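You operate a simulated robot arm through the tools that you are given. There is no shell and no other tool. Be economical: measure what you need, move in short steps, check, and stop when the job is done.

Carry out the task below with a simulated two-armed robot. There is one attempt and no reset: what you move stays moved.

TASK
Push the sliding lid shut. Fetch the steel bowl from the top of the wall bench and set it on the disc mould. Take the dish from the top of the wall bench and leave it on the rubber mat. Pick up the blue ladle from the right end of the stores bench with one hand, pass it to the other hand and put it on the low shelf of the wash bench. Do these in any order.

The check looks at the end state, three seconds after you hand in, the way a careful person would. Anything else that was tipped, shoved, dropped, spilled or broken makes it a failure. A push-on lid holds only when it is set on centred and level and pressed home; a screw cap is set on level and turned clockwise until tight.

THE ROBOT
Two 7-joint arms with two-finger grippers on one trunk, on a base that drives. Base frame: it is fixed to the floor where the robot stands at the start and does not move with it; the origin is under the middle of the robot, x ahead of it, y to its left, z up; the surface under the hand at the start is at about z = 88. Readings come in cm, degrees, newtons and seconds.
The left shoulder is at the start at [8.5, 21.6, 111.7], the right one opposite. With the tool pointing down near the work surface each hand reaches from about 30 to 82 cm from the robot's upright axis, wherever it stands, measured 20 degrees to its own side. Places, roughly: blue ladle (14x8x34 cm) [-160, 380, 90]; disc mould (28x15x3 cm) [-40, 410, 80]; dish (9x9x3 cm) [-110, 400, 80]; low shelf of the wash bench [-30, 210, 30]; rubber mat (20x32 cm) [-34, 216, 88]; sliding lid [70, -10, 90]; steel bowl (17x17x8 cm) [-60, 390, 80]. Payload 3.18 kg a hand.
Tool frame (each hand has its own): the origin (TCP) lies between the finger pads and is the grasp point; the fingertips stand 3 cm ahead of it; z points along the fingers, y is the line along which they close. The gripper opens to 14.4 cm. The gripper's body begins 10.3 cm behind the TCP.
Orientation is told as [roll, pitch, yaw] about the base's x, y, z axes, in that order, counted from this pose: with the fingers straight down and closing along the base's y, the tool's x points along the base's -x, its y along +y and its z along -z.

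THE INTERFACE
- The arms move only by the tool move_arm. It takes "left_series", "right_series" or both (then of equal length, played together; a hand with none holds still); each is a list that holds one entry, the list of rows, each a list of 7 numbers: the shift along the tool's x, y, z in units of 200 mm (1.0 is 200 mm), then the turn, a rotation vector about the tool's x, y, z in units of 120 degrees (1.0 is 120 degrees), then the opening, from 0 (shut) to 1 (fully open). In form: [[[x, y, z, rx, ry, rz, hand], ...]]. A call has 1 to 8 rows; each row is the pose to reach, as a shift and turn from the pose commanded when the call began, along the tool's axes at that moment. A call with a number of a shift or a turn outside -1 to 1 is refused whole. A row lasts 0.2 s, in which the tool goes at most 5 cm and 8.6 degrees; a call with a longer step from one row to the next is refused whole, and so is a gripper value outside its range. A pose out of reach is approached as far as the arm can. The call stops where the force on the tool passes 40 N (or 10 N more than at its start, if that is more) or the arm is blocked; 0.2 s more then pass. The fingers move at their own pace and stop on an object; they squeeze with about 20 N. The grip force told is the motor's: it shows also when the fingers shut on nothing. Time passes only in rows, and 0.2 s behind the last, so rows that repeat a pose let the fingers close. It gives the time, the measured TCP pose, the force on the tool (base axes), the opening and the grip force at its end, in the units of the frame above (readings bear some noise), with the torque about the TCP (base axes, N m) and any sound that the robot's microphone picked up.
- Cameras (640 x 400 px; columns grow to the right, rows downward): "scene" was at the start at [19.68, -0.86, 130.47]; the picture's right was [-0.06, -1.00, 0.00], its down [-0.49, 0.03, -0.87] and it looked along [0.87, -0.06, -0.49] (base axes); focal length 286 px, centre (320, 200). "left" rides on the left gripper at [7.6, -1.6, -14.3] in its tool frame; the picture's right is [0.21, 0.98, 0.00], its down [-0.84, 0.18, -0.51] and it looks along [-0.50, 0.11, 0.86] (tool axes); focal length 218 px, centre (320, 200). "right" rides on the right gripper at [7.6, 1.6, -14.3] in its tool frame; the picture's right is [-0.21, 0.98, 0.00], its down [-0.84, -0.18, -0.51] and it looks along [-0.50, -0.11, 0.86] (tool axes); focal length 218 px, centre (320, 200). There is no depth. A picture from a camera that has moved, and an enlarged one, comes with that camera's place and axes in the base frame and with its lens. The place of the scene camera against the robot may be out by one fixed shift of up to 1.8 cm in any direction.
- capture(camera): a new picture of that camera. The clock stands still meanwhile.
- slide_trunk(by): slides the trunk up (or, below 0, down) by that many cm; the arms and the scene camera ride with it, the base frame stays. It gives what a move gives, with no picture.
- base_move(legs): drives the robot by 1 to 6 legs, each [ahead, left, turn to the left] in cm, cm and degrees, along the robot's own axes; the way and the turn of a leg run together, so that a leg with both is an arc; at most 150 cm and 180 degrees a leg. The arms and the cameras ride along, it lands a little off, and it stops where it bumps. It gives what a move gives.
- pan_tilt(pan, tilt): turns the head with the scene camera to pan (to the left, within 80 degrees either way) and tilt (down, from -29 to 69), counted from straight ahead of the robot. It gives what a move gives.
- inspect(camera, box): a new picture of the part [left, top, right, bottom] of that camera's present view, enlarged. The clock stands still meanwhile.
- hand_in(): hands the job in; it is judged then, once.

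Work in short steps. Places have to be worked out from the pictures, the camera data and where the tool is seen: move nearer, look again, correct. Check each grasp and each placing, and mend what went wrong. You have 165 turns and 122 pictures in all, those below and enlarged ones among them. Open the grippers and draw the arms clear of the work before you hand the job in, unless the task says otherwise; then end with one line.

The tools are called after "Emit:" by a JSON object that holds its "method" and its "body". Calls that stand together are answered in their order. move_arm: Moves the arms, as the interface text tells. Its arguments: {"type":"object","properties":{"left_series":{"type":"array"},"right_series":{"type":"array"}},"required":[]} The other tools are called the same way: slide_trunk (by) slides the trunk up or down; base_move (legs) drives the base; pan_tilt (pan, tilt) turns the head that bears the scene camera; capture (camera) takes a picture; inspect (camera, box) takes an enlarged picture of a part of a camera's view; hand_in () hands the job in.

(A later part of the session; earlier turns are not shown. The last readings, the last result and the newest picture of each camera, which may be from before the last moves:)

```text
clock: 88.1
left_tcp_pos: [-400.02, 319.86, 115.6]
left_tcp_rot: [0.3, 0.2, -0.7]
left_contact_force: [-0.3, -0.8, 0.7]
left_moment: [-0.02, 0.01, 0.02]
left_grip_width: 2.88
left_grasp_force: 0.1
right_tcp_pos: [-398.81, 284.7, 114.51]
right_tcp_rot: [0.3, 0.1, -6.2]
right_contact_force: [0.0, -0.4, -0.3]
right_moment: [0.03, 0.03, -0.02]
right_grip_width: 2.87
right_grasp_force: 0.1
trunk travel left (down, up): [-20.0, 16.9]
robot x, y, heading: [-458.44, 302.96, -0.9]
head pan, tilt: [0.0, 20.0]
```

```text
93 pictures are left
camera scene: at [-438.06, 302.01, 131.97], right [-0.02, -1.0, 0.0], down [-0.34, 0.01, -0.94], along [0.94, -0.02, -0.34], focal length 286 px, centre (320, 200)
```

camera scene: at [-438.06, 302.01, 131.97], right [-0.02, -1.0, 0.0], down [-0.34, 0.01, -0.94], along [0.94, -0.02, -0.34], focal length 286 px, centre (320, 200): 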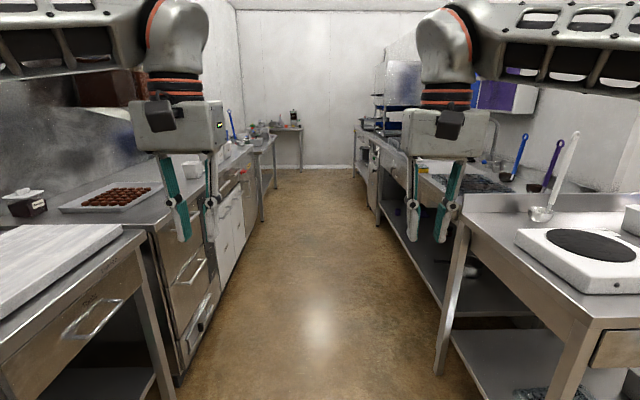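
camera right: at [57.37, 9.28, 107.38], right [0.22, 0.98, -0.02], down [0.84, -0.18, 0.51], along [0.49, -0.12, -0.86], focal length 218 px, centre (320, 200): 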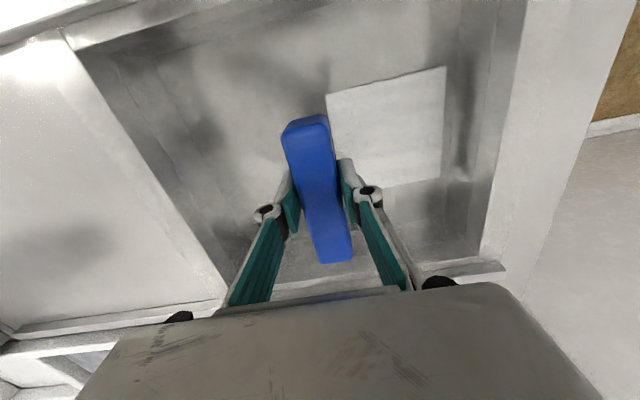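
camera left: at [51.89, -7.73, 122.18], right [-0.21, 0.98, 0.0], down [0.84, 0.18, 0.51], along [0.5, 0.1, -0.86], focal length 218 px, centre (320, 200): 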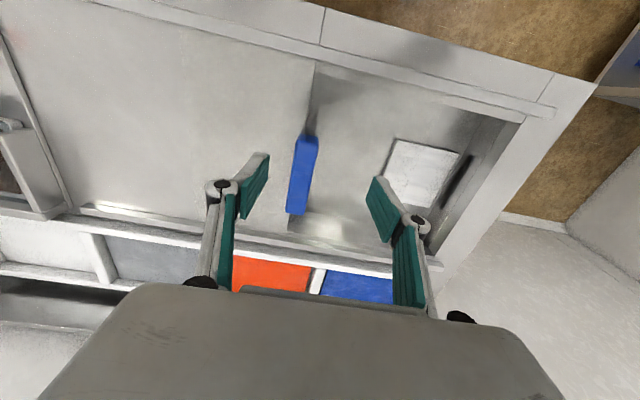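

The aisle runs from y 239 to 361. I drive on to about x -230.

Emit:
{"method": "base_move", "body": {"legs": [[120, 0, 1], [100, 0, 0]]}}

Emit:
{"method": "capture", "body": {"camera": "scene"}}

Emit:
{"method": "pan_tilt", "body": {"pan": 40, "tilt": 20}}

Emit:
{"method": "capture", "body": {"camera": "scene"}}

```text
clock: 99.0
left_tcp_pos: [-179.47, 320.59, 115.59]
left_tcp_rot: [0.3, 0.1, 0.8]
left_contact_force: [-0.6, 0.9, -0.2]
left_moment: [-0.01, 0.0, 0.02]
left_grip_width: 2.88
left_grasp_force: 0.1
right_tcp_pos: [-177.2, 285.59, 114.46]
right_tcp_rot: [0.3, 0.1, -4.4]
right_contact_force: [1.0, 0.2, 0.0]
right_moment: [0.03, 0.0, 0.0]
right_grip_width: 2.88
right_grasp_force: 0.0
trunk travel left (down, up): [-20.0, 16.9]
robot x, y, heading: [-237.08, 302.04, 0.6]
head pan, tilt: [0.0, 20.0]
```

```text
92 pictures are left
camera scene: at [-217.01, 301.65, 131.97], right [0.01, -1.0, 0.0], down [-0.34, 0.0, -0.94], along [0.94, 0.01, -0.34], focal length 286 px, centre (320, 200)
```

scene: 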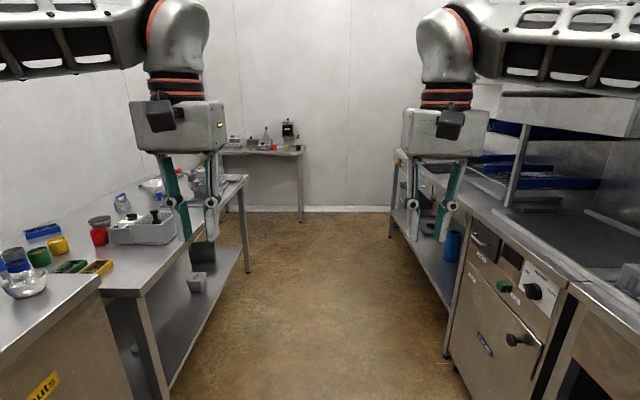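

```text
clock: 100.1
left_tcp_pos: [-179.39, 320.53, 115.56]
left_tcp_rot: [0.3, 0.2, 1.0]
left_contact_force: [-1.3, -0.8, 0.1]
left_moment: [-0.03, 0.01, 0.02]
left_grip_width: 2.89
left_grasp_force: 0.0
right_tcp_pos: [-177.2, 285.53, 114.37]
right_tcp_rot: [0.4, 0.1, -4.5]
right_contact_force: [0.1, -0.2, 0.5]
right_moment: [0.01, -0.01, -0.01]
right_grip_width: 2.89
right_grasp_force: 0.1
trunk travel left (down, up): [-20.0, 16.9]
robot x, y, heading: [-237.0, 301.65, 0.2]
head pan, tilt: [40.0, 20.0]
```

```text
91 pictures are left
camera scene: at [-219.26, 307.6, 131.97], right [0.65, -0.76, 0.0], down [-0.26, -0.22, -0.94], along [0.71, 0.61, -0.34], focal length 286 px, centre (320, 200)
```

scene: 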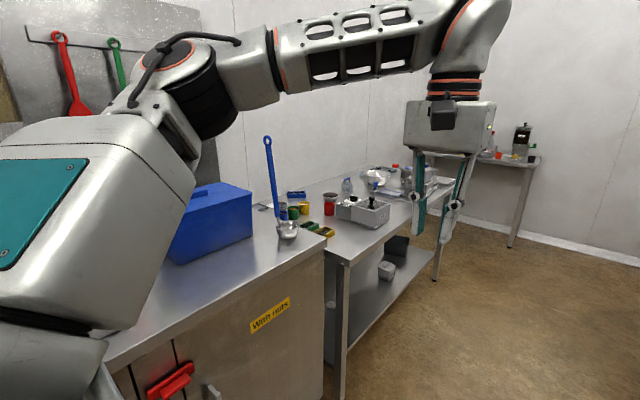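

The blue ladle stands upright with its bowl at the right end of the stores bench. I retract both hands so they don't sweep it, then go to x -170 and turn to face the bench.

Emit:
{"method": "move_arm", "body": {"right_series": [[[0.15, -0.04, 0, 0, 0, 0, 0.2], [0.3, -0.08, 0, 0, 0, 0, 0.2], [0.45, -0.12, 0, 0, 0, 0, 0.2], [0.6, -0.16, 0, 0, 0, 0, 0.2], [0.75, -0.2, 0, 0, 0, 0.01, 0.2], [0.9, -0.25, 0, 0, 0, 0.03, 0.2], [1, -0.3, 0, 0, 0, 0.04, 0.2]]], "left_series": [[[0.15, 0.04, 0, 0, 0, 0, 0.2], [0.3, 0.08, 0, 0, 0, 0, 0.2], [0.45, 0.12, 0, 0, 0, 0, 0.2], [0.6, 0.16, 0, 0, 0, 0, 0.2], [0.75, 0.2, 0, 0, 0, 0, 0.2], [0.9, 0.25, 0, 0, 0, 0, 0.2], [1, 0.3, 0, 0, 0, 0, 0.2]]]}}

Emit:
{"method": "base_move", "body": {"legs": [[70, -5, 0], [0, 0, 90]]}}

Emit:
{"method": "pan_tilt", "body": {"pan": 0, "tilt": 30}}

Emit:
{"method": "capture", "body": {"camera": "scene"}}

```text
clock: 101.7
left_tcp_pos: [-199.89, 326.3, 115.66]
left_tcp_rot: [0.3, 0.2, 1.0]
left_contact_force: [0.5, 0.6, 0.6]
left_moment: [0.0, -0.02, 0.01]
left_grip_width: 2.87
left_grasp_force: 0.0
right_tcp_pos: [-197.89, 280.96, 114.4]
right_tcp_rot: [0.4, 0.0, -9.4]
right_contact_force: [0.4, 0.5, 1.1]
right_moment: [-0.01, -0.04, -0.01]
right_grip_width: 2.87
right_grasp_force: 0.0
trunk travel left (down, up): [-20.0, 16.9]
robot x, y, heading: [-236.55, 301.7, 0.7]
head pan, tilt: [40.0, 20.0]
```

```text
clock: 105.2
left_tcp_pos: [-136.06, 323.31, 115.91]
left_tcp_rot: [-0.2, -0.6, -0.3]
left_contact_force: [-0.4, 0.6, -0.3]
left_moment: [0.03, 0.0, -0.03]
left_grip_width: 2.89
left_grasp_force: 0.0
right_tcp_pos: [-134.65, 277.37, 115.17]
right_tcp_rot: [1.6, 0.3, -12.4]
right_contact_force: [0.8, 0.1, 1.0]
right_moment: [0.01, -0.02, -0.01]
right_grip_width: 2.87
right_grasp_force: 0.0
trunk travel left (down, up): [-20.0, 16.9]
robot x, y, heading: [-172.01, 298.1, -1.2]
head pan, tilt: [40.0, 20.0]
stopped in leg 1: the robot was blocked; the commanded pose is now the measured one
```

```text
clock: 106.2
left_tcp_pos: [-136.22, 323.44, 115.79]
left_tcp_rot: [-0.4, -0.6, -0.2]
left_contact_force: [-0.3, 1.0, -1.6]
left_moment: [0.03, -0.01, 0.0]
left_grip_width: 2.87
left_grasp_force: 0.0
right_tcp_pos: [-134.79, 277.47, 115.2]
right_tcp_rot: [1.2, 0.1, -12.1]
right_contact_force: [-0.3, 0.1, -0.4]
right_moment: [-0.03, -0.02, 0.02]
right_grip_width: 2.88
right_grasp_force: 0.1
trunk travel left (down, up): [-20.0, 16.9]
robot x, y, heading: [-172.49, 298.4, -0.4]
head pan, tilt: [0.0, 30.0]
```

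```text
90 pictures are left
camera scene: at [-154.52, 299.36, 130.6], right [-0.01, -1.0, 0.01], down [-0.49, -0.01, -0.87], along [0.87, -0.01, -0.49], focal length 286 px, centre (320, 200)
```

scene: 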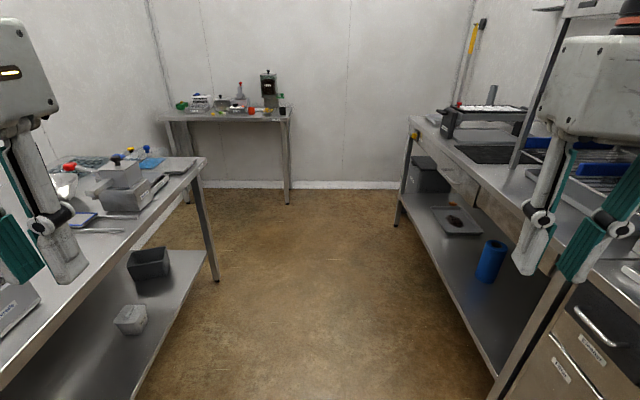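

Blocked again near the leg's end; I check the right side.

Emit:
{"method": "pan_tilt", "body": {"pan": -65, "tilt": 25}}

Emit:
{"method": "capture", "body": {"camera": "scene"}}

Emit:
{"method": "pan_tilt", "body": {"pan": 70, "tilt": 30}}

Emit:
{"method": "capture", "body": {"camera": "scene"}}

```text
clock: 107.6
left_tcp_pos: [-136.22, 323.43, 115.82]
left_tcp_rot: [-0.4, -0.7, -0.1]
left_contact_force: [-0.6, 0.3, -0.2]
left_moment: [-0.04, 0.03, -0.03]
left_grip_width: 2.88
left_grasp_force: 0.1
right_tcp_pos: [-134.64, 277.42, 115.21]
right_tcp_rot: [1.2, 0.0, -12.2]
right_contact_force: [-0.9, -1.0, 0.8]
right_moment: [0.02, 0.03, 0.02]
right_grip_width: 2.89
right_grasp_force: 0.0
trunk travel left (down, up): [-20.0, 16.9]
robot x, y, heading: [-172.34, 298.49, -0.1]
head pan, tilt: [-65.0, 25.0]
```

```text
89 pictures are left
camera scene: at [-159.72, 291.08, 131.42], right [-0.91, -0.42, -0.01], down [-0.16, 0.37, -0.91], along [0.38, -0.83, -0.41], focal length 286 px, centre (320, 200)
```

scene: 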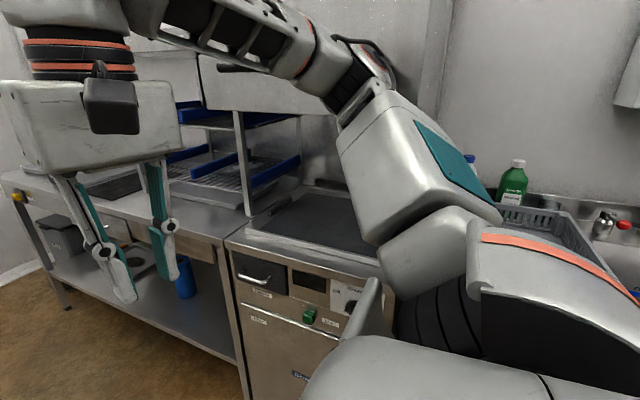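

```text
clock: 109.8
left_tcp_pos: [-136.23, 323.45, 115.86]
left_tcp_rot: [-0.4, -0.7, -0.1]
left_contact_force: [-0.5, 1.3, 0.5]
left_moment: [-0.01, 0.01, -0.01]
left_grip_width: 2.85
left_grasp_force: 0.0
right_tcp_pos: [-134.61, 277.46, 115.31]
right_tcp_rot: [1.4, -0.1, -12.0]
right_contact_force: [1.0, -0.4, -0.4]
right_moment: [0.03, 0.05, -0.02]
right_grip_width: 2.85
right_grasp_force: 0.0
trunk travel left (down, up): [-20.0, 16.9]
robot x, y, heading: [-172.63, 298.73, -0.4]
head pan, tilt: [70.0, 30.0]
```

```text
88 pictures are left
camera scene: at [-160.37, 307.92, 130.44], right [0.94, -0.35, 0.02], down [-0.16, -0.48, -0.86], along [0.31, 0.81, -0.5], focal length 286 px, centre (320, 200)
```

scene: 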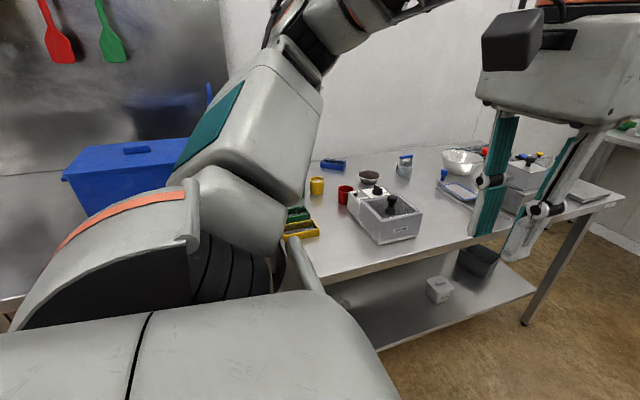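

The right elbow touched the dishwasher hood; the ladle still stands. I back off slightly and turn left to face the stores bench.

Emit:
{"method": "base_move", "body": {"legs": [[-6, 3, 0], [0, 0, 90]]}}

Emit:
{"method": "pan_tilt", "body": {"pan": 0, "tilt": 30}}

Emit:
{"method": "capture", "body": {"camera": "scene"}}

```text
clock: 114.5
left_tcp_pos: [-201.33, 339.55, 115.55]
left_tcp_rot: [0.3, 0.2, 88.9]
left_contact_force: [0.1, 0.7, -0.1]
left_moment: [0.02, 0.0, -0.01]
left_grip_width: 2.87
left_grasp_force: 0.0
right_tcp_pos: [-155.25, 340.29, 114.4]
right_tcp_rot: [1.6, 1.0, 77.2]
right_contact_force: [0.3, 1.1, -0.4]
right_moment: [0.0, 0.02, 0.01]
right_grip_width: 2.87
right_grasp_force: 0.1
trunk travel left (down, up): [-20.0, 16.9]
robot x, y, heading: [-178.23, 301.53, 88.5]
head pan, tilt: [70.0, 30.0]
```

```text
clock: 115.9
left_tcp_pos: [-201.32, 339.59, 115.56]
left_tcp_rot: [0.5, 0.3, 88.9]
left_contact_force: [-0.5, -0.7, 0.1]
left_moment: [0.0, -0.04, -0.02]
left_grip_width: 2.87
left_grasp_force: 0.0
right_tcp_pos: [-155.41, 340.32, 114.36]
right_tcp_rot: [1.7, 1.0, 77.0]
right_contact_force: [-0.4, -0.1, 0.2]
right_moment: [0.0, 0.01, -0.01]
right_grip_width: 2.87
right_grasp_force: 0.0
trunk travel left (down, up): [-20.0, 16.9]
robot x, y, heading: [-178.12, 301.22, 88.6]
head pan, tilt: [0.0, 30.0]
```

```text
87 pictures are left
camera scene: at [-176.63, 319.81, 130.36], right [1.0, -0.02, 0.0], down [-0.01, -0.5, -0.87], along [0.02, 0.87, -0.5], focal length 286 px, centre (320, 200)
```

scene: 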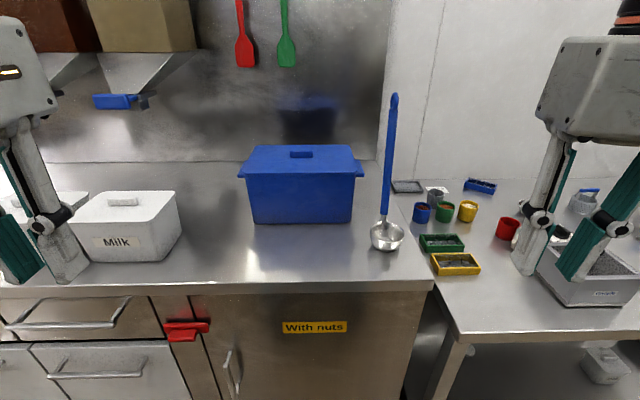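

The stem is at about (-161, 377), top at z 121, with the blue box close to its left (box top about z 105). I bring the open right hand to just short of the stem at z 114 and check with its camera.

Emit:
{"method": "move_arm", "body": {"right_series": [[[-0.16, 0.08, 0, 0, 0, -0.02, 0.5], [-0.33, 0.17, 0, 0, 0, -0.05, 0.5], [-0.5, 0.25, 0, 0, 0, -0.08, 0.5], [-0.66, 0.34, 0, 0, 0, -0.108, 0.5], [-0.8, 0.41, 0, 0, 0, -0.108, 0.5], [-0.9, 0.46, 0, 0, 0, -0.108, 0.5]]]}}

Emit:
{"method": "capture", "body": {"camera": "right"}}

Emit:
{"method": "capture", "body": {"camera": "scene"}}

```text
clock: 117.3
left_tcp_pos: [-201.45, 339.59, 115.63]
left_tcp_rot: [0.2, 0.1, 88.8]
left_contact_force: [0.4, -1.1, -0.2]
left_moment: [-0.03, -0.03, -0.02]
left_grip_width: 2.89
left_grasp_force: 0.1
right_tcp_pos: [-160.39, 359.9, 114.51]
right_tcp_rot: [1.8, 0.5, 90.1]
right_contact_force: [-1.3, 0.3, 0.2]
right_moment: [0.0, -0.04, -0.01]
right_grip_width: 7.22
right_grasp_force: 0.0
trunk travel left (down, up): [-20.0, 16.9]
robot x, y, heading: [-178.04, 301.04, 88.6]
head pan, tilt: [0.0, 30.0]
```

```text
86 pictures are left
camera right: at [-161.65, 352.4, 128.91], right [-0.98, 0.21, 0.03], down [0.2, 0.85, 0.49], along [0.08, 0.49, -0.87], focal length 218 px, centre (320, 200)
```

right: 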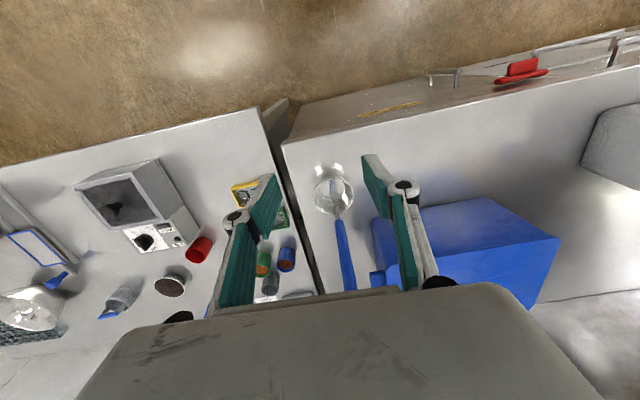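

```text
85 pictures are left
camera scene: at [-176.7, 319.79, 130.37], right [1.0, -0.02, 0.0], down [-0.01, -0.5, -0.87], along [0.02, 0.87, -0.5], focal length 286 px, centre (320, 200)
```

scene: 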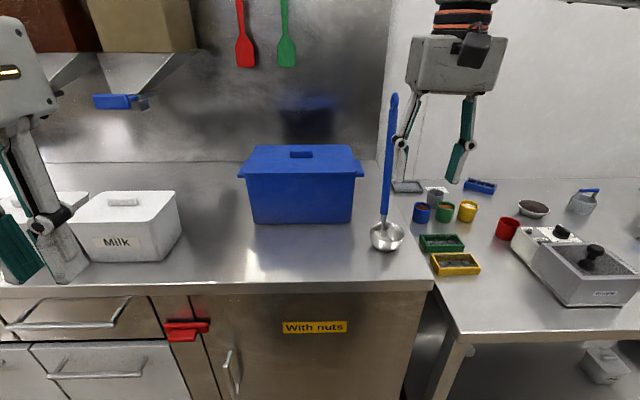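

I zoom to see the depth order of the stem and the fingers.

Emit:
{"method": "inspect", "body": {"camera": "scene", "box": [340, 60, 500, 260]}}

Emit:
{"method": "inspect", "body": {"camera": "right", "box": [220, 140, 460, 300]}}

```text
2.00 times, centred on (420, 160) of scene
camera zoom: at [-176.7, 319.79, 130.37], right [1.0, -0.02, 0.0], down [-0.01, -0.5, -0.87], along [0.02, 0.87, -0.5], focal length 572 px, centre (120, 280)
```

zoom: 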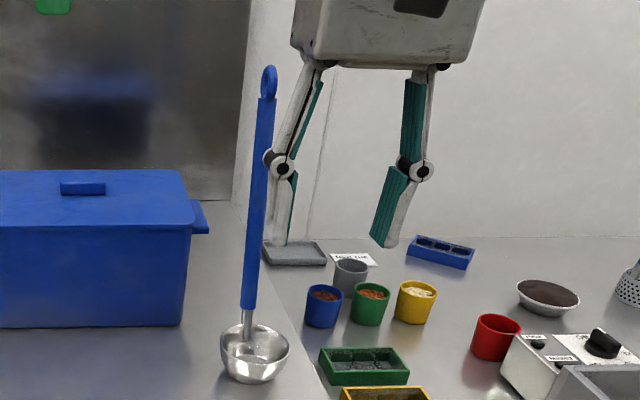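

```text
2.50 times, centred on (340, 220) of right
camera zoom: at [-161.65, 352.4, 128.91], right [-0.98, 0.21, 0.03], down [0.2, 0.85, 0.49], along [0.08, 0.49, -0.87], focal length 546 px, centre (270, 150)
```

zoom: 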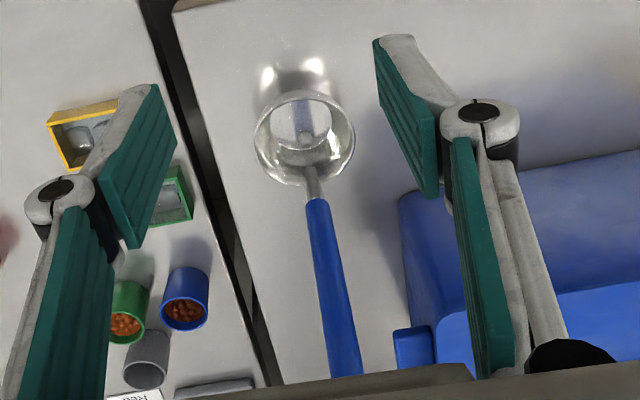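

The stem is behind the finger plane, at y about 377 and centred in x. I advance 17 cm at z 112.5 and close.

Emit:
{"method": "move_arm", "body": {"right_series": [[[-0.2, 0.01, 0.08, 0, 0, 0, 0.5], [-0.4, 0.02, 0.1, 0, 0, 0, 0.5], [-0.6, 0.02, 0.1, 0, 0, 0, 0.5], [-0.75, 0.02, 0.1, 0, 0, 0, 0.5], [-0.84, 0.02, 0.1, 0, 0, 0, 0.5]]]}}

Emit:
{"method": "capture", "body": {"camera": "scene"}}

Emit:
{"method": "capture", "body": {"camera": "right"}}

```text
clock: 118.5
left_tcp_pos: [-201.27, 339.36, 115.6]
left_tcp_rot: [0.3, 0.1, 88.9]
left_contact_force: [-0.7, -0.8, -0.9]
left_moment: [0.08, 0.01, 0.0]
left_grip_width: 2.9
left_grasp_force: 0.0
right_tcp_pos: [-161.86, 366.02, 106.55]
right_tcp_rot: [1.9, 0.5, 90.0]
right_contact_force: [0.8, -1.3, 0.1]
right_moment: [0.1, 0.01, 0.02]
right_grip_width: 7.17
right_grasp_force: 0.0
right hand out of reach, approached as far as the arm can: row 1, 2, 3, 4, 5
trunk travel left (down, up): [-20.0, 16.9]
robot x, y, heading: [-178.11, 301.35, 88.5]
head pan, tilt: [0.0, 30.0]
```

```text
82 pictures are left
camera scene: at [-176.57, 319.62, 130.4], right [1.0, -0.02, 0.0], down [-0.01, -0.5, -0.87], along [0.02, 0.87, -0.5], focal length 286 px, centre (320, 200)
```

scene: 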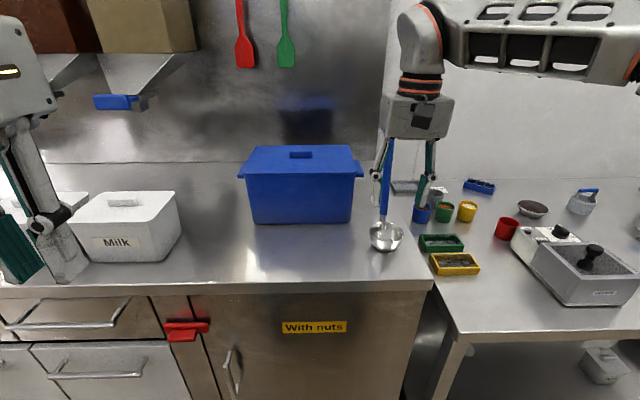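

```text
81 pictures are left
camera right: at [-163.1, 358.44, 121.02], right [-0.98, 0.21, 0.03], down [0.2, 0.85, 0.5], along [0.08, 0.49, -0.87], focal length 218 px, centre (320, 200)
```

right: 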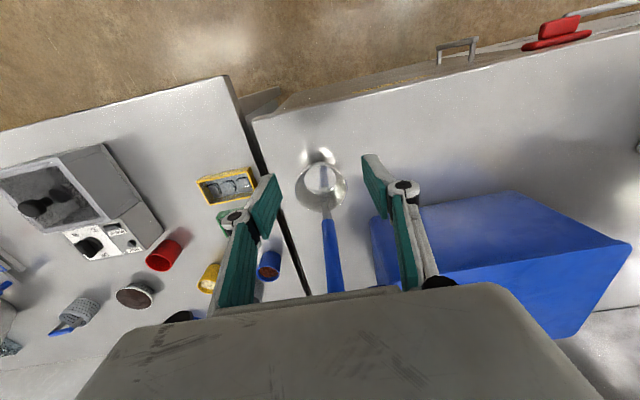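

The hand cannot reach that far at this height, so I retract and lift it, then drive the base 14 cm closer.

Emit:
{"method": "move_arm", "body": {"right_series": [[[0.2, 0, -0.03, 0, 0, 0, 0.5], [0.4, -0.02, -0.1, 0, 0, 0, 0.5], [0.5, -0.04, -0.25, 0, 0, 0, 0.5], [0.5, -0.06, -0.4, 0, 0, 0, 0.5]]]}}

Emit:
{"method": "base_move", "body": {"legs": [[14, 0, 0]]}}

Emit:
{"method": "capture", "body": {"camera": "right"}}

```text
clock: 119.5
left_tcp_pos: [-201.35, 339.47, 115.61]
left_tcp_rot: [0.3, 0.0, 88.9]
left_contact_force: [0.9, -0.8, 1.0]
left_moment: [0.01, 0.0, 0.01]
left_grip_width: 2.87
left_grasp_force: 0.0
right_tcp_pos: [-160.69, 356.0, 114.49]
right_tcp_rot: [1.9, 0.6, 90.0]
right_contact_force: [0.7, -0.3, 0.7]
right_moment: [-0.02, -0.04, 0.0]
right_grip_width: 7.21
right_grasp_force: 0.0
trunk travel left (down, up): [-20.0, 16.9]
robot x, y, heading: [-178.19, 301.34, 88.5]
head pan, tilt: [0.0, 30.0]
```

```text
clock: 120.9
left_tcp_pos: [-201.06, 353.56, 115.51]
left_tcp_rot: [0.3, 0.2, 88.9]
left_contact_force: [0.2, 0.3, 0.5]
left_moment: [-0.01, 0.01, -0.02]
left_grip_width: 2.9
left_grasp_force: 0.0
right_tcp_pos: [-160.36, 370.07, 114.49]
right_tcp_rot: [1.8, 0.6, 90.0]
right_contact_force: [0.1, -0.2, -1.0]
right_moment: [-0.02, 0.01, -0.02]
right_grip_width: 7.21
right_grasp_force: 0.1
trunk travel left (down, up): [-20.0, 16.9]
robot x, y, heading: [-178.06, 315.24, 88.7]
head pan, tilt: [0.0, 30.0]
```

```text
80 pictures are left
camera right: at [-161.62, 362.64, 128.9], right [-0.98, 0.21, 0.03], down [0.2, 0.85, 0.49], along [0.08, 0.49, -0.87], focal length 218 px, centre (320, 200)
```

right: 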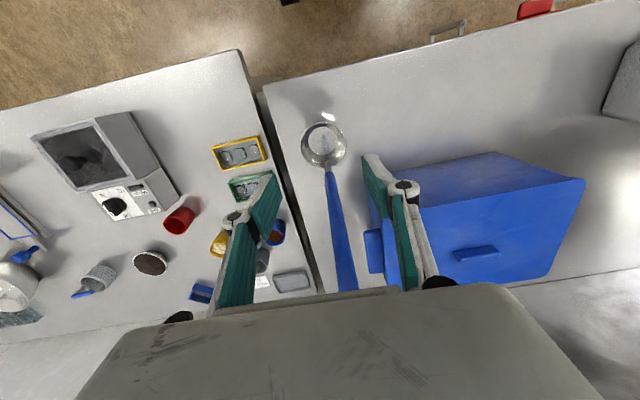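

Stem at (-161, 377.3), vertical. I advance the last 7 cm, go to z 112.5 and close.

Emit:
{"method": "move_arm", "body": {"right_series": [[[-0.12, 0.02, 0.05, 0, 0, 0, 0.5], [-0.25, 0.03, 0.09, 0, 0, 0, 0.5], [-0.36, 0.03, 0.09, 0, 0, 0, 0.5], [-0.36, 0.03, 0.09, 0, 0, 0, 0.2], [-0.36, 0.03, 0.09, 0, 0, 0, 0.0], [-0.36, 0.03, 0.09, 0, 0, 0, 0.0]]]}}

Emit:
{"method": "capture", "body": {"camera": "scene"}}

```text
clock: 122.3
left_tcp_pos: [-200.84, 353.5, 115.42]
left_tcp_rot: [0.4, 0.1, 88.8]
left_contact_force: [0.0, 0.3, 0.3]
left_moment: [0.01, -0.02, -0.02]
left_grip_width: 2.9
left_grasp_force: 0.1
right_tcp_pos: [-161.07, 375.05, 112.44]
right_tcp_rot: [1.8, 0.6, 90.0]
right_contact_force: [0.1, -0.3, 0.8]
right_moment: [-0.01, 0.03, 0.0]
right_grip_width: 0.0
right_grasp_force: 20.3
right hand out of reach, approached as far as the arm can: row 3, 4, 5, 6
trunk travel left (down, up): [-20.0, 16.9]
robot x, y, heading: [-177.82, 314.95, 88.8]
head pan, tilt: [0.0, 30.0]
```

```text
79 pictures are left
camera scene: at [-176.27, 333.79, 130.36], right [1.0, -0.02, 0.0], down [-0.01, -0.5, -0.87], along [0.02, 0.87, -0.5], focal length 286 px, centre (320, 200)
```

scene: 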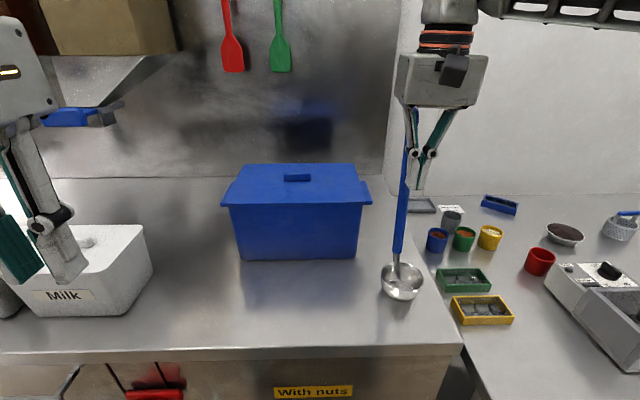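

The hand closed in front of the stem: comparing both cameras shows the stem leans back, at about y 382 at z 110. I raise the trunk for more reach.

Emit:
{"method": "slide_trunk", "body": {"by": 14}}

Emit:
{"method": "move_arm", "body": {"right_series": [[[0, 0, -0.1, 0, 0, 0, 0.4], [-0.15, 0, -0.1, 0, 0, 0, 0.4], [-0.33, 0, -0.1, 0, 0, 0, 0.4], [-0.33, 0, -0.1, 0, 0, 0, 0.4]]]}}

Emit:
{"method": "capture", "body": {"camera": "right"}}

Emit:
{"method": "capture", "body": {"camera": "scene"}}

```text
clock: 123.9
left_tcp_pos: [-200.95, 353.53, 129.49]
left_tcp_rot: [0.3, 0.2, 88.9]
left_contact_force: [-0.9, -0.5, -0.6]
left_moment: [0.03, -0.01, 0.01]
left_grip_width: 2.9
left_grasp_force: 0.0
right_tcp_pos: [-161.01, 372.04, 133.25]
right_tcp_rot: [1.6, -6.5, 89.9]
right_contact_force: [-0.4, 0.8, -0.6]
right_moment: [0.0, -0.02, -0.01]
right_grip_width: 0.0
right_grasp_force: 19.9
trunk travel left (down, up): [-34.0, 2.9]
robot x, y, heading: [-177.96, 315.59, 88.6]
head pan, tilt: [0.0, 30.0]
```

```text
clock: 124.9
left_tcp_pos: [-200.97, 353.63, 129.53]
left_tcp_rot: [0.3, 0.1, 89.0]
left_contact_force: [-0.2, 0.0, 1.1]
left_moment: [0.04, 0.03, 0.02]
left_grip_width: 2.89
left_grasp_force: 0.1
right_tcp_pos: [-160.69, 372.98, 132.17]
right_tcp_rot: [1.6, -6.5, 90.0]
right_contact_force: [0.3, -0.1, -0.1]
right_moment: [0.01, -0.02, -0.02]
right_grip_width: 5.74
right_grasp_force: 0.1
right hand out of reach, approached as far as the arm can: row 1, 2, 3, 4
trunk travel left (down, up): [-34.0, 2.9]
robot x, y, heading: [-178.08, 315.39, 88.8]
head pan, tilt: [0.0, 30.0]
```

```text
78 pictures are left
camera right: at [-162.06, 363.83, 145.45], right [-0.98, 0.21, 0.05], down [0.2, 0.78, 0.6], along [0.08, 0.59, -0.8], focal length 218 px, centre (320, 200)
```

right: 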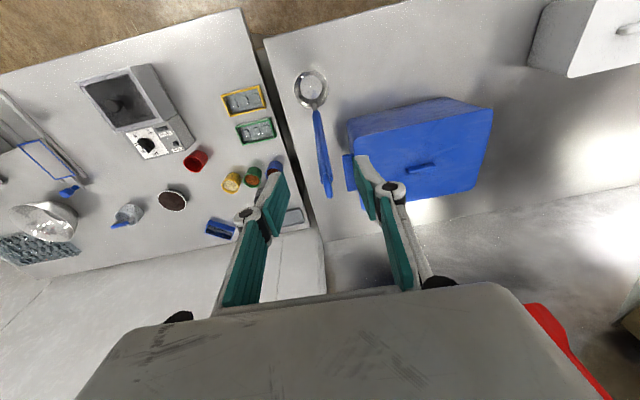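

```text
77 pictures are left
camera scene: at [-176.42, 328.13, 144.76], right [1.0, -0.02, 0.0], down [-0.01, -0.5, -0.87], along [0.02, 0.87, -0.5], focal length 286 px, centre (320, 200)
```

scene: 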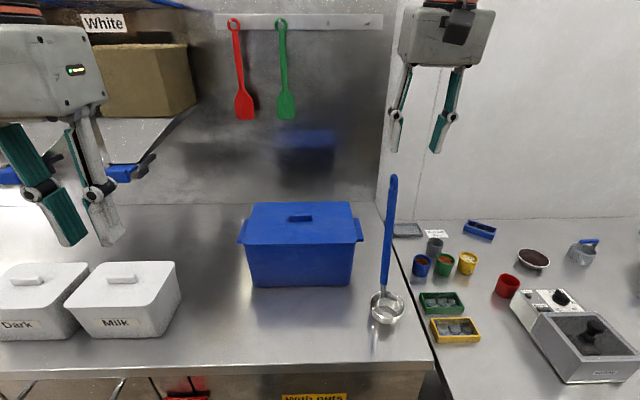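

Now the whole ladle is visible: stem from (y 376.7, z 96) to (y 382, z 119.5), x -161. I lower the hand in front of it, levelling it.

Emit:
{"method": "move_arm", "body": {"right_series": [[[0.04, 0, 0.19, 0, 0.01, 0, 0.4], [0.09, 0, 0.38, 0, 0.025, 0, 0.4], [0.13, 0.01, 0.57, 0, 0.04, 0, 0.4], [0.17, 0.01, 0.76, 0, 0.054, 0, 0.4], [0.21, 0.015, 0.968, 0, 0.054, 0, 0.4]]]}}

Emit:
{"method": "move_arm", "body": {"right_series": [[[-0.1, 0, 0.03, 0, 0, 0, 0.4], [-0.2, 0, 0.06, 0, 0, 0, 0.4], [-0.3, 0, 0.09, 0, 0, 0, 0.4], [-0.44, 0, 0.1, 0, 0, 0, 0.4]]]}}

Emit:
{"method": "capture", "body": {"camera": "scene"}}

```text
clock: 126.1
left_tcp_pos: [-200.95, 353.65, 129.51]
left_tcp_rot: [0.3, 0.3, 88.8]
left_contact_force: [0.0, 0.5, -0.5]
left_moment: [-0.01, 0.02, 0.01]
left_grip_width: 2.85
left_grasp_force: 0.2
right_tcp_pos: [-161.68, 371.24, 112.08]
right_tcp_rot: [1.7, 0.0, 90.2]
right_contact_force: [0.2, -0.9, 0.1]
right_moment: [-0.05, 0.01, 0.03]
right_grip_width: 5.72
right_grasp_force: 0.1
trunk travel left (down, up): [-34.0, 2.9]
robot x, y, heading: [-177.82, 315.66, 88.6]
head pan, tilt: [0.0, 30.0]
```

```text
clock: 127.1
left_tcp_pos: [-200.96, 353.74, 129.46]
left_tcp_rot: [0.2, 0.1, 88.9]
left_contact_force: [-0.7, 0.5, -0.3]
left_moment: [-0.02, -0.01, -0.04]
left_grip_width: 2.87
left_grasp_force: 0.1
right_tcp_pos: [-161.65, 380.3, 109.94]
right_tcp_rot: [1.5, 0.0, 90.1]
right_contact_force: [-0.4, -0.1, -0.1]
right_moment: [-0.04, -0.02, -0.02]
right_grip_width: 5.78
right_grasp_force: 0.0
trunk travel left (down, up): [-34.0, 2.9]
robot x, y, heading: [-177.88, 315.57, 88.8]
head pan, tilt: [0.0, 30.0]
```

```text
76 pictures are left
camera scene: at [-176.48, 328.3, 144.74], right [1.0, -0.02, 0.0], down [-0.01, -0.5, -0.87], along [0.02, 0.87, -0.5], focal length 286 px, centre (320, 200)
```

scene: 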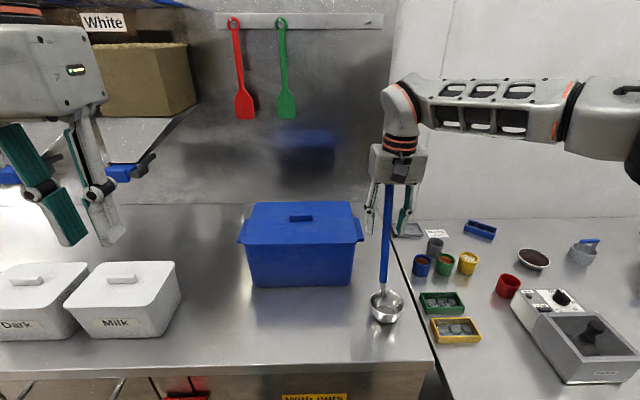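

The stem sits between the fingers. I close.

Emit:
{"method": "move_arm", "body": {"right_series": [[[0, 0, 0, 0, 0, 0, 0.2], [0, 0, 0, 0, 0, 0, 0], [0, 0, 0, 0, 0, 0, 0], [0, 0, 0, 0, 0, 0, 0]]]}}

Emit:
{"method": "inspect", "body": {"camera": "scene", "box": [300, 120, 500, 340]}}

```text
clock: 128.1
left_tcp_pos: [-200.87, 353.55, 129.68]
left_tcp_rot: [0.2, 0.2, 89.0]
left_contact_force: [0.2, -1.0, 0.8]
left_moment: [-0.01, -0.03, 0.02]
left_grip_width: 2.89
left_grasp_force: 0.1
right_tcp_pos: [-161.48, 380.22, 110.06]
right_tcp_rot: [1.6, -0.1, 90.0]
right_contact_force: [0.1, 2.0, 3.5]
right_moment: [0.18, -0.03, 0.0]
right_grip_width: 1.92
right_grasp_force: 20.2
trunk travel left (down, up): [-34.0, 2.9]
robot x, y, heading: [-178.01, 315.49, 88.6]
head pan, tilt: [0.0, 30.0]
```

```text
1.82 times, centred on (400, 230) of scene
camera zoom: at [-176.41, 328.19, 144.76], right [1.0, -0.02, 0.0], down [-0.01, -0.5, -0.87], along [0.02, 0.87, -0.5], focal length 520 px, centre (174, 146)
```

zoom: 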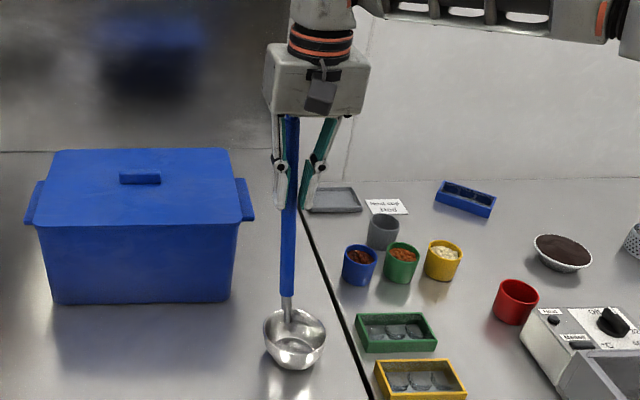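

The ladle is gripped (1.9 cm). I lift it, draw it back from the box and then inward.

Emit:
{"method": "move_arm", "body": {"right_series": [[[0, 0, -0.12, 0, 0, 0, 0], [0.05, 0, -0.25, 0, 0, 0, 0], [0.25, 0, -0.35, 0, 0, 0, 0], [0.45, 0.05, -0.4, 0, 0, 0, 0], [0.65, 0.15, -0.45, 0, 0, 0, 0], [0.72, 0.35, -0.5, 0, 0, 0, 0], [0.72, 0.5, -0.5, 0, 0, 0, 0]]]}}

Emit:
{"method": "capture", "body": {"camera": "scene"}}

```text
clock: 129.7
left_tcp_pos: [-201.1, 353.61, 129.44]
left_tcp_rot: [0.1, 0.2, 88.8]
left_contact_force: [0.4, 0.5, 0.0]
left_moment: [-0.04, 0.0, -0.01]
left_grip_width: 2.87
left_grasp_force: 0.1
right_tcp_pos: [-171.27, 365.57, 120.62]
right_tcp_rot: [1.5, 0.0, 90.1]
right_contact_force: [-0.6, -0.9, -1.3]
right_moment: [0.04, -0.01, -0.04]
right_grip_width: 1.9
right_grasp_force: 19.8
trunk travel left (down, up): [-34.0, 2.9]
robot x, y, heading: [-177.81, 315.78, 88.8]
head pan, tilt: [0.0, 30.0]
```

```text
74 pictures are left
camera scene: at [-176.46, 328.22, 144.75], right [1.0, -0.02, 0.0], down [-0.01, -0.5, -0.87], along [0.02, 0.87, -0.5], focal length 286 px, centre (320, 200)
```

scene: 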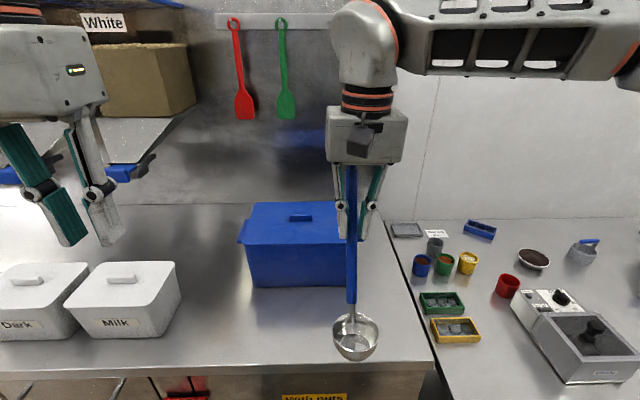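

The ladle is held and leans as before. I orient the left hand for the handover: yaw 30° to the right, tips tilted 45° forward.

Emit:
{"method": "move_arm", "body": {"left_series": [[[0, 0.05, 0, 0, 0, 0.06, 0.5], [0, 0.1, 0, 0, 0, 0.12, 0.5], [0, 0.1, 0, 0, 0, 0.19, 0.5], [0, 0.1, 0, 0, 0, 0.25, 0.5]]]}}

Emit:
{"method": "move_arm", "body": {"left_series": [[[0, 0, 0, 0, -0.06, 0, 0.5], [0, 0, 0, 0, -0.12, 0, 0.5], [0, 0, 0, 0, -0.18, 0, 0.5], [0, 0, 0, 0, -0.24, 0, 0.5], [0, 0, 0, 0, -0.31, 0, 0.5], [0, 0, 0, 0, -0.375, 0, 0.5]]]}}

Emit:
{"method": "capture", "body": {"camera": "scene"}}

Emit:
{"method": "capture", "body": {"camera": "left"}}

```text
clock: 130.7
left_tcp_pos: [-203.85, 352.36, 125.69]
left_tcp_rot: [-1.4, -1.7, 70.7]
left_contact_force: [-0.3, -0.9, -0.9]
left_moment: [0.07, -0.06, 0.01]
left_grip_width: 7.21
left_grasp_force: 0.1
left hand out of reach, approached as far as the arm can: row 2, 3, 4
right_tcp_pos: [-171.32, 365.45, 120.75]
right_tcp_rot: [1.5, 0.0, 90.3]
right_contact_force: [0.2, 0.4, -2.3]
right_moment: [0.11, -0.01, 0.02]
right_grip_width: 1.9
right_grasp_force: 20.4
trunk travel left (down, up): [-34.0, 2.9]
robot x, y, heading: [-177.87, 315.4, 88.6]
head pan, tilt: [0.0, 30.0]
```

```text
clock: 132.1
left_tcp_pos: [-204.65, 355.98, 129.62]
left_tcp_rot: [-2.0, -46.4, 72.2]
left_contact_force: [-0.4, -0.3, 0.1]
left_moment: [-0.01, -0.01, -0.04]
left_grip_width: 7.2
left_grasp_force: 0.0
left hand out of reach, approached as far as the arm can: row 5, 6
right_tcp_pos: [-171.33, 365.62, 120.56]
right_tcp_rot: [1.6, 0.1, 90.1]
right_contact_force: [-0.4, -0.2, -1.0]
right_moment: [0.03, -0.03, 0.04]
right_grip_width: 1.89
right_grasp_force: 19.6
trunk travel left (down, up): [-34.0, 2.9]
robot x, y, heading: [-177.72, 315.2, 89.0]
head pan, tilt: [0.0, 30.0]
```

```text
73 pictures are left
camera scene: at [-176.49, 328.18, 144.76], right [1.0, -0.02, 0.0], down [-0.01, -0.5, -0.87], along [0.02, 0.87, -0.5], focal length 286 px, centre (320, 200)
```

scene: 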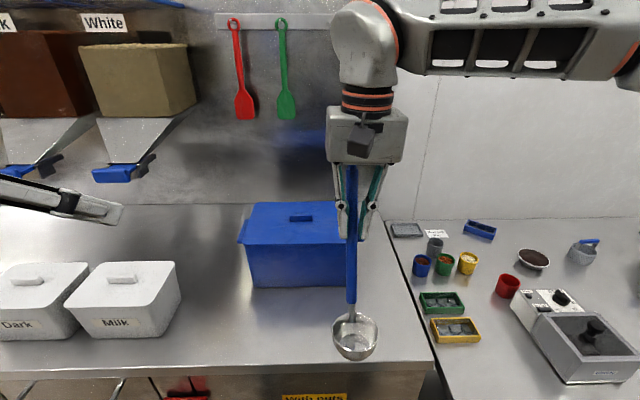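

```text
72 pictures are left
camera left: at [-208.36, 340.83, 133.8], right [-0.97, 0.18, -0.18], down [-0.12, 0.27, 0.96], along [0.22, 0.95, -0.24], focal length 218 px, centre (320, 200)
```

left: 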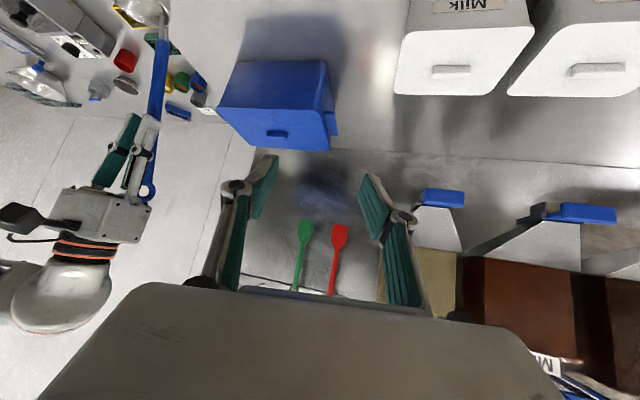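

I bring the left hand toward a pre-grip point 12 cm behind the stem, in two steps.

Emit:
{"method": "move_arm", "body": {"left_series": [[[0.02, -0.18, 0.08, 0, 0, 0, 0.5], [0.03, -0.36, 0.16, 0, 0, 0, 0.5], [0.04, -0.55, 0.24, 0, 0, 0, 0.5], [0.06, -0.75, 0.3, 0, 0, 0, 0.5]]]}}

Emit:
{"method": "move_arm", "body": {"left_series": [[[0.02, -0.18, 0.06, 0, 0, 0, 0.5], [0.03, -0.36, 0.12, 0, 0, 0, 0.5], [0.05, -0.55, 0.2, 0, 0, 0, 0.5], [0.06, -0.72, 0.3, 0, 0, 0, 0.5]]]}}

Emit:
{"method": "capture", "body": {"camera": "scene"}}

Emit:
{"method": "capture", "body": {"camera": "left"}}

```text
clock: 133.1
left_tcp_pos: [-187.85, 356.15, 126.39]
left_tcp_rot: [-1.9, -46.3, 72.4]
left_contact_force: [0.5, -0.1, -0.2]
left_moment: [-0.01, 0.03, 0.05]
left_grip_width: 7.19
left_grasp_force: 0.0
left hand out of reach, approached as far as the arm can: row 1, 2, 3, 4
right_tcp_pos: [-170.99, 365.69, 120.48]
right_tcp_rot: [1.8, 0.1, 90.1]
right_contact_force: [-0.5, 0.5, -1.0]
right_moment: [0.03, 0.04, -0.02]
right_grip_width: 1.89
right_grasp_force: 20.2
trunk travel left (down, up): [-34.0, 2.9]
robot x, y, heading: [-178.07, 315.49, 88.5]
head pan, tilt: [0.0, 30.0]
```

```text
clock: 134.1
left_tcp_pos: [-172.98, 354.47, 121.79]
left_tcp_rot: [-2.0, -46.4, 72.3]
left_contact_force: [-0.2, -0.2, -0.2]
left_moment: [0.01, 0.04, 0.02]
left_grip_width: 7.22
left_grasp_force: 0.2
right_tcp_pos: [-171.0, 365.68, 120.62]
right_tcp_rot: [1.7, 0.0, 90.1]
right_contact_force: [0.2, -0.2, -1.7]
right_moment: [0.1, 0.05, 0.0]
right_grip_width: 1.88
right_grasp_force: 20.3
trunk travel left (down, up): [-34.0, 2.9]
robot x, y, heading: [-177.98, 315.61, 88.4]
head pan, tilt: [0.0, 30.0]
```

```text
71 pictures are left
camera scene: at [-176.24, 328.21, 144.75], right [1.0, -0.03, 0.0], down [-0.01, -0.5, -0.87], along [0.02, 0.87, -0.5], focal length 286 px, centre (320, 200)
```

scene: 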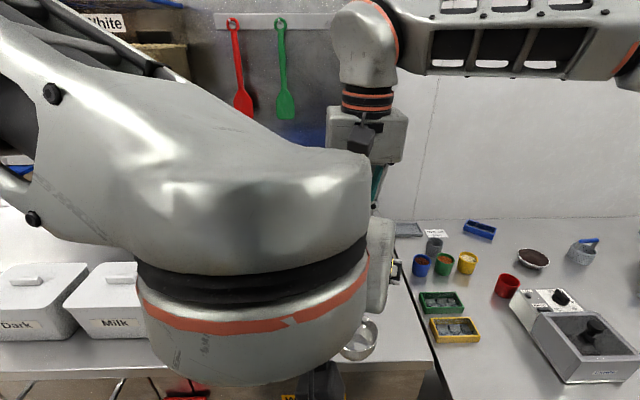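

```text
70 pictures are left
camera left: at [-176.73, 339.35, 125.95], right [-0.97, 0.18, -0.17], down [-0.12, 0.27, 0.96], along [0.22, 0.95, -0.24], focal length 218 px, centre (320, 200)
```

left: 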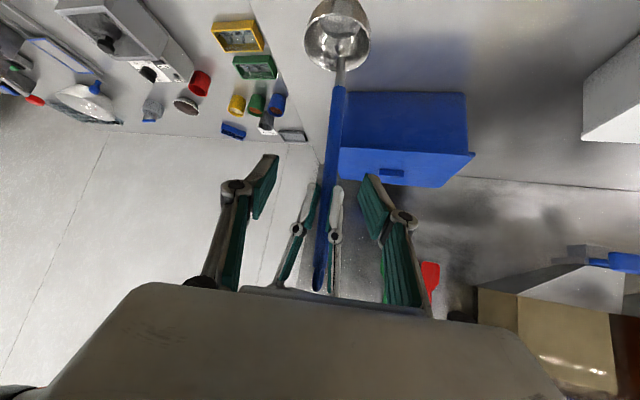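

The left camera shows the stem between its open fingers. I advance along the tool to the stem, about 10 cm below the right grip.

Emit:
{"method": "move_arm", "body": {"left_series": [[[0.06, 0.04, 0.05, 0, 0, 0, 0.5], [0.123, 0.05, 0.2, 0, 0, 0, 0.5], [0.123, 0.05, 0.38, 0, 0, 0, 0.5], [0.123, 0.05, 0.56, 0, 0, 0, 0.5], [0.123, 0.05, 0.727, 0, 0, 0, 0.5]]]}}

Emit:
{"method": "capture", "body": {"camera": "left"}}

```text
clock: 135.3
left_tcp_pos: [-170.94, 363.21, 109.93]
left_tcp_rot: [-2.1, -46.3, 72.3]
left_contact_force: [-0.6, -0.2, -0.2]
left_moment: [-0.04, 0.03, 0.01]
left_grip_width: 7.18
left_grasp_force: 0.1
right_tcp_pos: [-171.14, 365.59, 120.58]
right_tcp_rot: [1.7, 0.0, 90.0]
right_contact_force: [-0.1, -0.2, -0.9]
right_moment: [0.06, 0.03, 0.03]
right_grip_width: 1.89
right_grasp_force: 20.5
trunk travel left (down, up): [-34.0, 2.9]
robot x, y, heading: [-177.96, 315.6, 89.0]
head pan, tilt: [0.0, 30.0]
```

```text
69 pictures are left
camera left: at [-174.59, 348.03, 114.18], right [-0.97, 0.18, -0.18], down [-0.12, 0.27, 0.96], along [0.22, 0.95, -0.24], focal length 218 px, centre (320, 200)
```

left: 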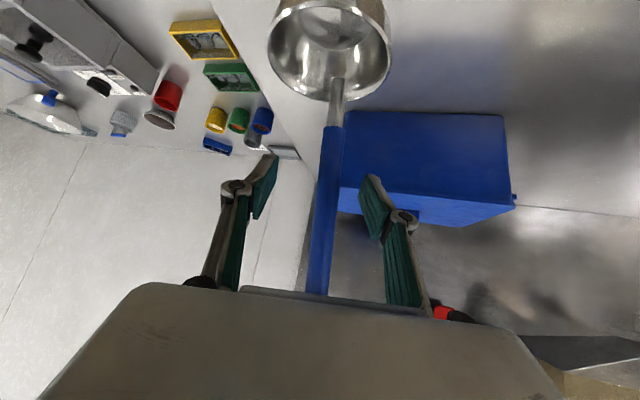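

The stem is centred between the left fingers. I close the left hand.

Emit:
{"method": "move_arm", "body": {"left_series": [[[0, 0, 0, 0, 0, 0, 0.2], [0, 0, 0, 0, 0, 0, 0.05], [0, 0, 0, 0, 0, 0, 0], [0, 0, 0, 0, 0, 0, 0]]]}}

```text
clock: 136.3
left_tcp_pos: [-171.08, 363.17, 110.06]
left_tcp_rot: [-2.1, -46.4, 72.5]
left_contact_force: [-8.2, 8.4, -5.6]
left_moment: [-0.38, -0.45, 0.28]
left_grip_width: 2.15
left_grasp_force: 19.8
right_tcp_pos: [-171.12, 365.64, 120.62]
right_tcp_rot: [1.6, 0.1, 90.1]
right_contact_force: [8.8, -8.6, 5.5]
right_moment: [-0.66, -0.48, -0.08]
right_grip_width: 1.91
right_grasp_force: 20.2
trunk travel left (down, up): [-34.0, 2.9]
robot x, y, heading: [-177.92, 315.22, 88.5]
head pan, tilt: [0.0, 30.0]
```

Both hands hold it. I open the right hand just enough and raise it clear, up the stem.

Emit:
{"method": "move_arm", "body": {"right_series": [[[0, 0, 0, 0, 0, 0, 0.2], [0, 0, 0, 0, 0, 0, 0.4], [-0.03, 0, -0.15, 0, 0, 0, 0.4], [-0.05, 0, -0.35, 0, 0, 0, 0.4], [-0.07, -0.05, -0.5, 0, 0, 0, 0.4], [-0.07, -0.2, -0.6, 0, 0, 0, 0.4], [-0.07, -0.4, -0.6, 0, 0, 0, 0.4], [-0.0, -0.6, -0.6, 0, 0, 0, 0.4]]]}}

Emit:
{"method": "capture", "body": {"camera": "left"}}

```text
clock: 138.1
left_tcp_pos: [-170.8, 363.01, 109.99]
left_tcp_rot: [-1.9, -46.3, 72.2]
left_contact_force: [1.0, -1.3, -5.8]
left_moment: [-0.03, 0.54, -0.05]
left_grip_width: 2.43
left_grasp_force: 20.1
right_tcp_pos: [-158.69, 365.48, 132.17]
right_tcp_rot: [1.8, -0.1, 90.1]
right_contact_force: [0.6, 0.6, 5.4]
right_moment: [0.12, 0.24, -0.01]
right_grip_width: 5.82
right_grasp_force: 0.7
trunk travel left (down, up): [-34.0, 2.9]
robot x, y, heading: [-178.03, 315.75, 88.5]
head pan, tilt: [0.0, 30.0]
```

```text
68 pictures are left
camera left: at [-174.51, 347.81, 114.18], right [-0.97, 0.18, -0.17], down [-0.12, 0.27, 0.96], along [0.22, 0.95, -0.24], focal length 218 px, centre (320, 200)
```

left: 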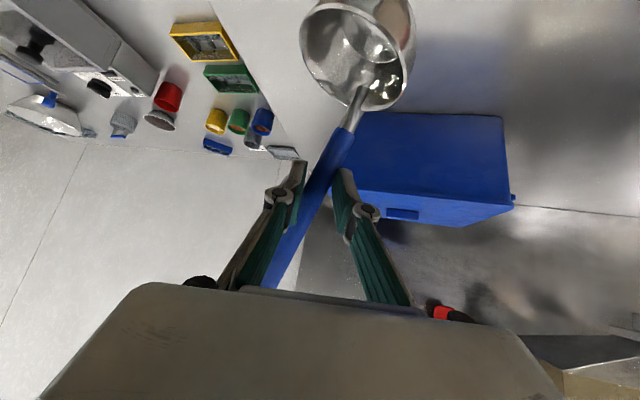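

The ladle got tilted sideways by the leaving finger. I look at the scene to see contact.

Emit:
{"method": "capture", "body": {"camera": "scene"}}

Emit:
{"method": "capture", "body": {"camera": "right"}}

```text
67 pictures are left
camera scene: at [-176.19, 328.09, 144.77], right [1.0, -0.03, 0.0], down [-0.01, -0.5, -0.87], along [0.02, 0.87, -0.5], focal length 286 px, centre (320, 200)
```

scene: 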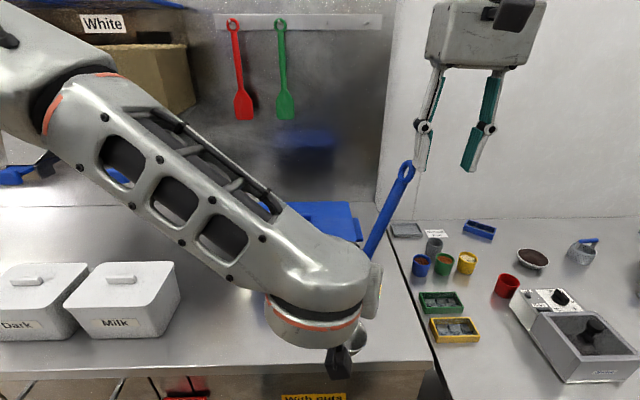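

```text
66 pictures are left
camera right: at [-159.96, 357.79, 146.44], right [-0.98, 0.21, 0.03], down [0.19, 0.84, 0.5], along [0.08, 0.5, -0.86], focal length 218 px, centre (320, 200)
```

right: 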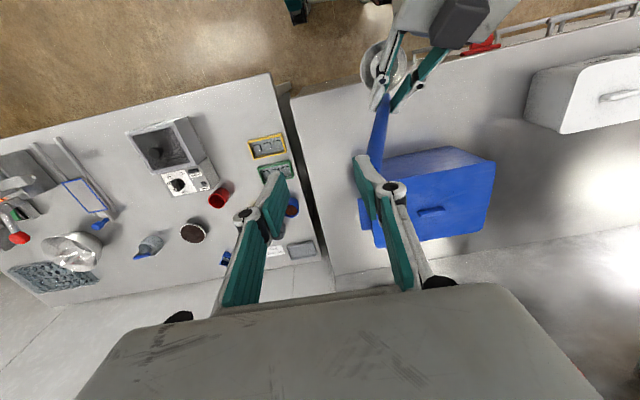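

The ladle stays firmly in the left hand but tilts with its top to the right. I use the right finger's outer side to nudge the top back to the left.

Emit:
{"method": "move_arm", "body": {"right_series": [[[0, -0.1, 0, 0, 0, 0, 0.4], [0, -0.1, 0.15, 0, 0, 0, 0.4], [0, 0, 0.15, 0, 0, 0, 0.4], [0, 0.1, 0.15, 0, 0, 0, 0.4], [0, 0.2, 0.15, 0, 0, 0, 0.4], [0, 0.3, 0.15, 0, 0, 0, 0.4]]]}}

Emit:
{"method": "capture", "body": {"camera": "scene"}}

```text
clock: 139.5
left_tcp_pos: [-170.85, 363.08, 110.14]
left_tcp_rot: [-2.1, -46.3, 72.3]
left_contact_force: [-0.1, 0.2, 0.1]
left_moment: [0.02, 0.0, 0.0]
left_grip_width: 1.9
left_grasp_force: 19.8
right_tcp_pos: [-164.89, 365.7, 129.1]
right_tcp_rot: [1.7, 0.0, 90.1]
right_contact_force: [0.0, 0.6, 0.7]
right_moment: [-0.01, -0.02, 0.0]
right_grip_width: 5.75
right_grasp_force: 0.1
trunk travel left (down, up): [-34.0, 2.9]
robot x, y, heading: [-177.75, 315.46, 88.7]
head pan, tilt: [0.0, 30.0]
```

```text
65 pictures are left
camera scene: at [-176.46, 328.22, 144.75], right [1.0, -0.02, 0.0], down [-0.01, -0.5, -0.87], along [0.02, 0.87, -0.5], focal length 286 px, centre (320, 200)
```

scene: 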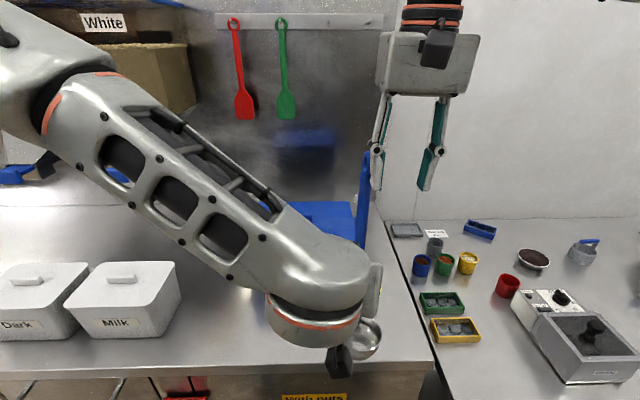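

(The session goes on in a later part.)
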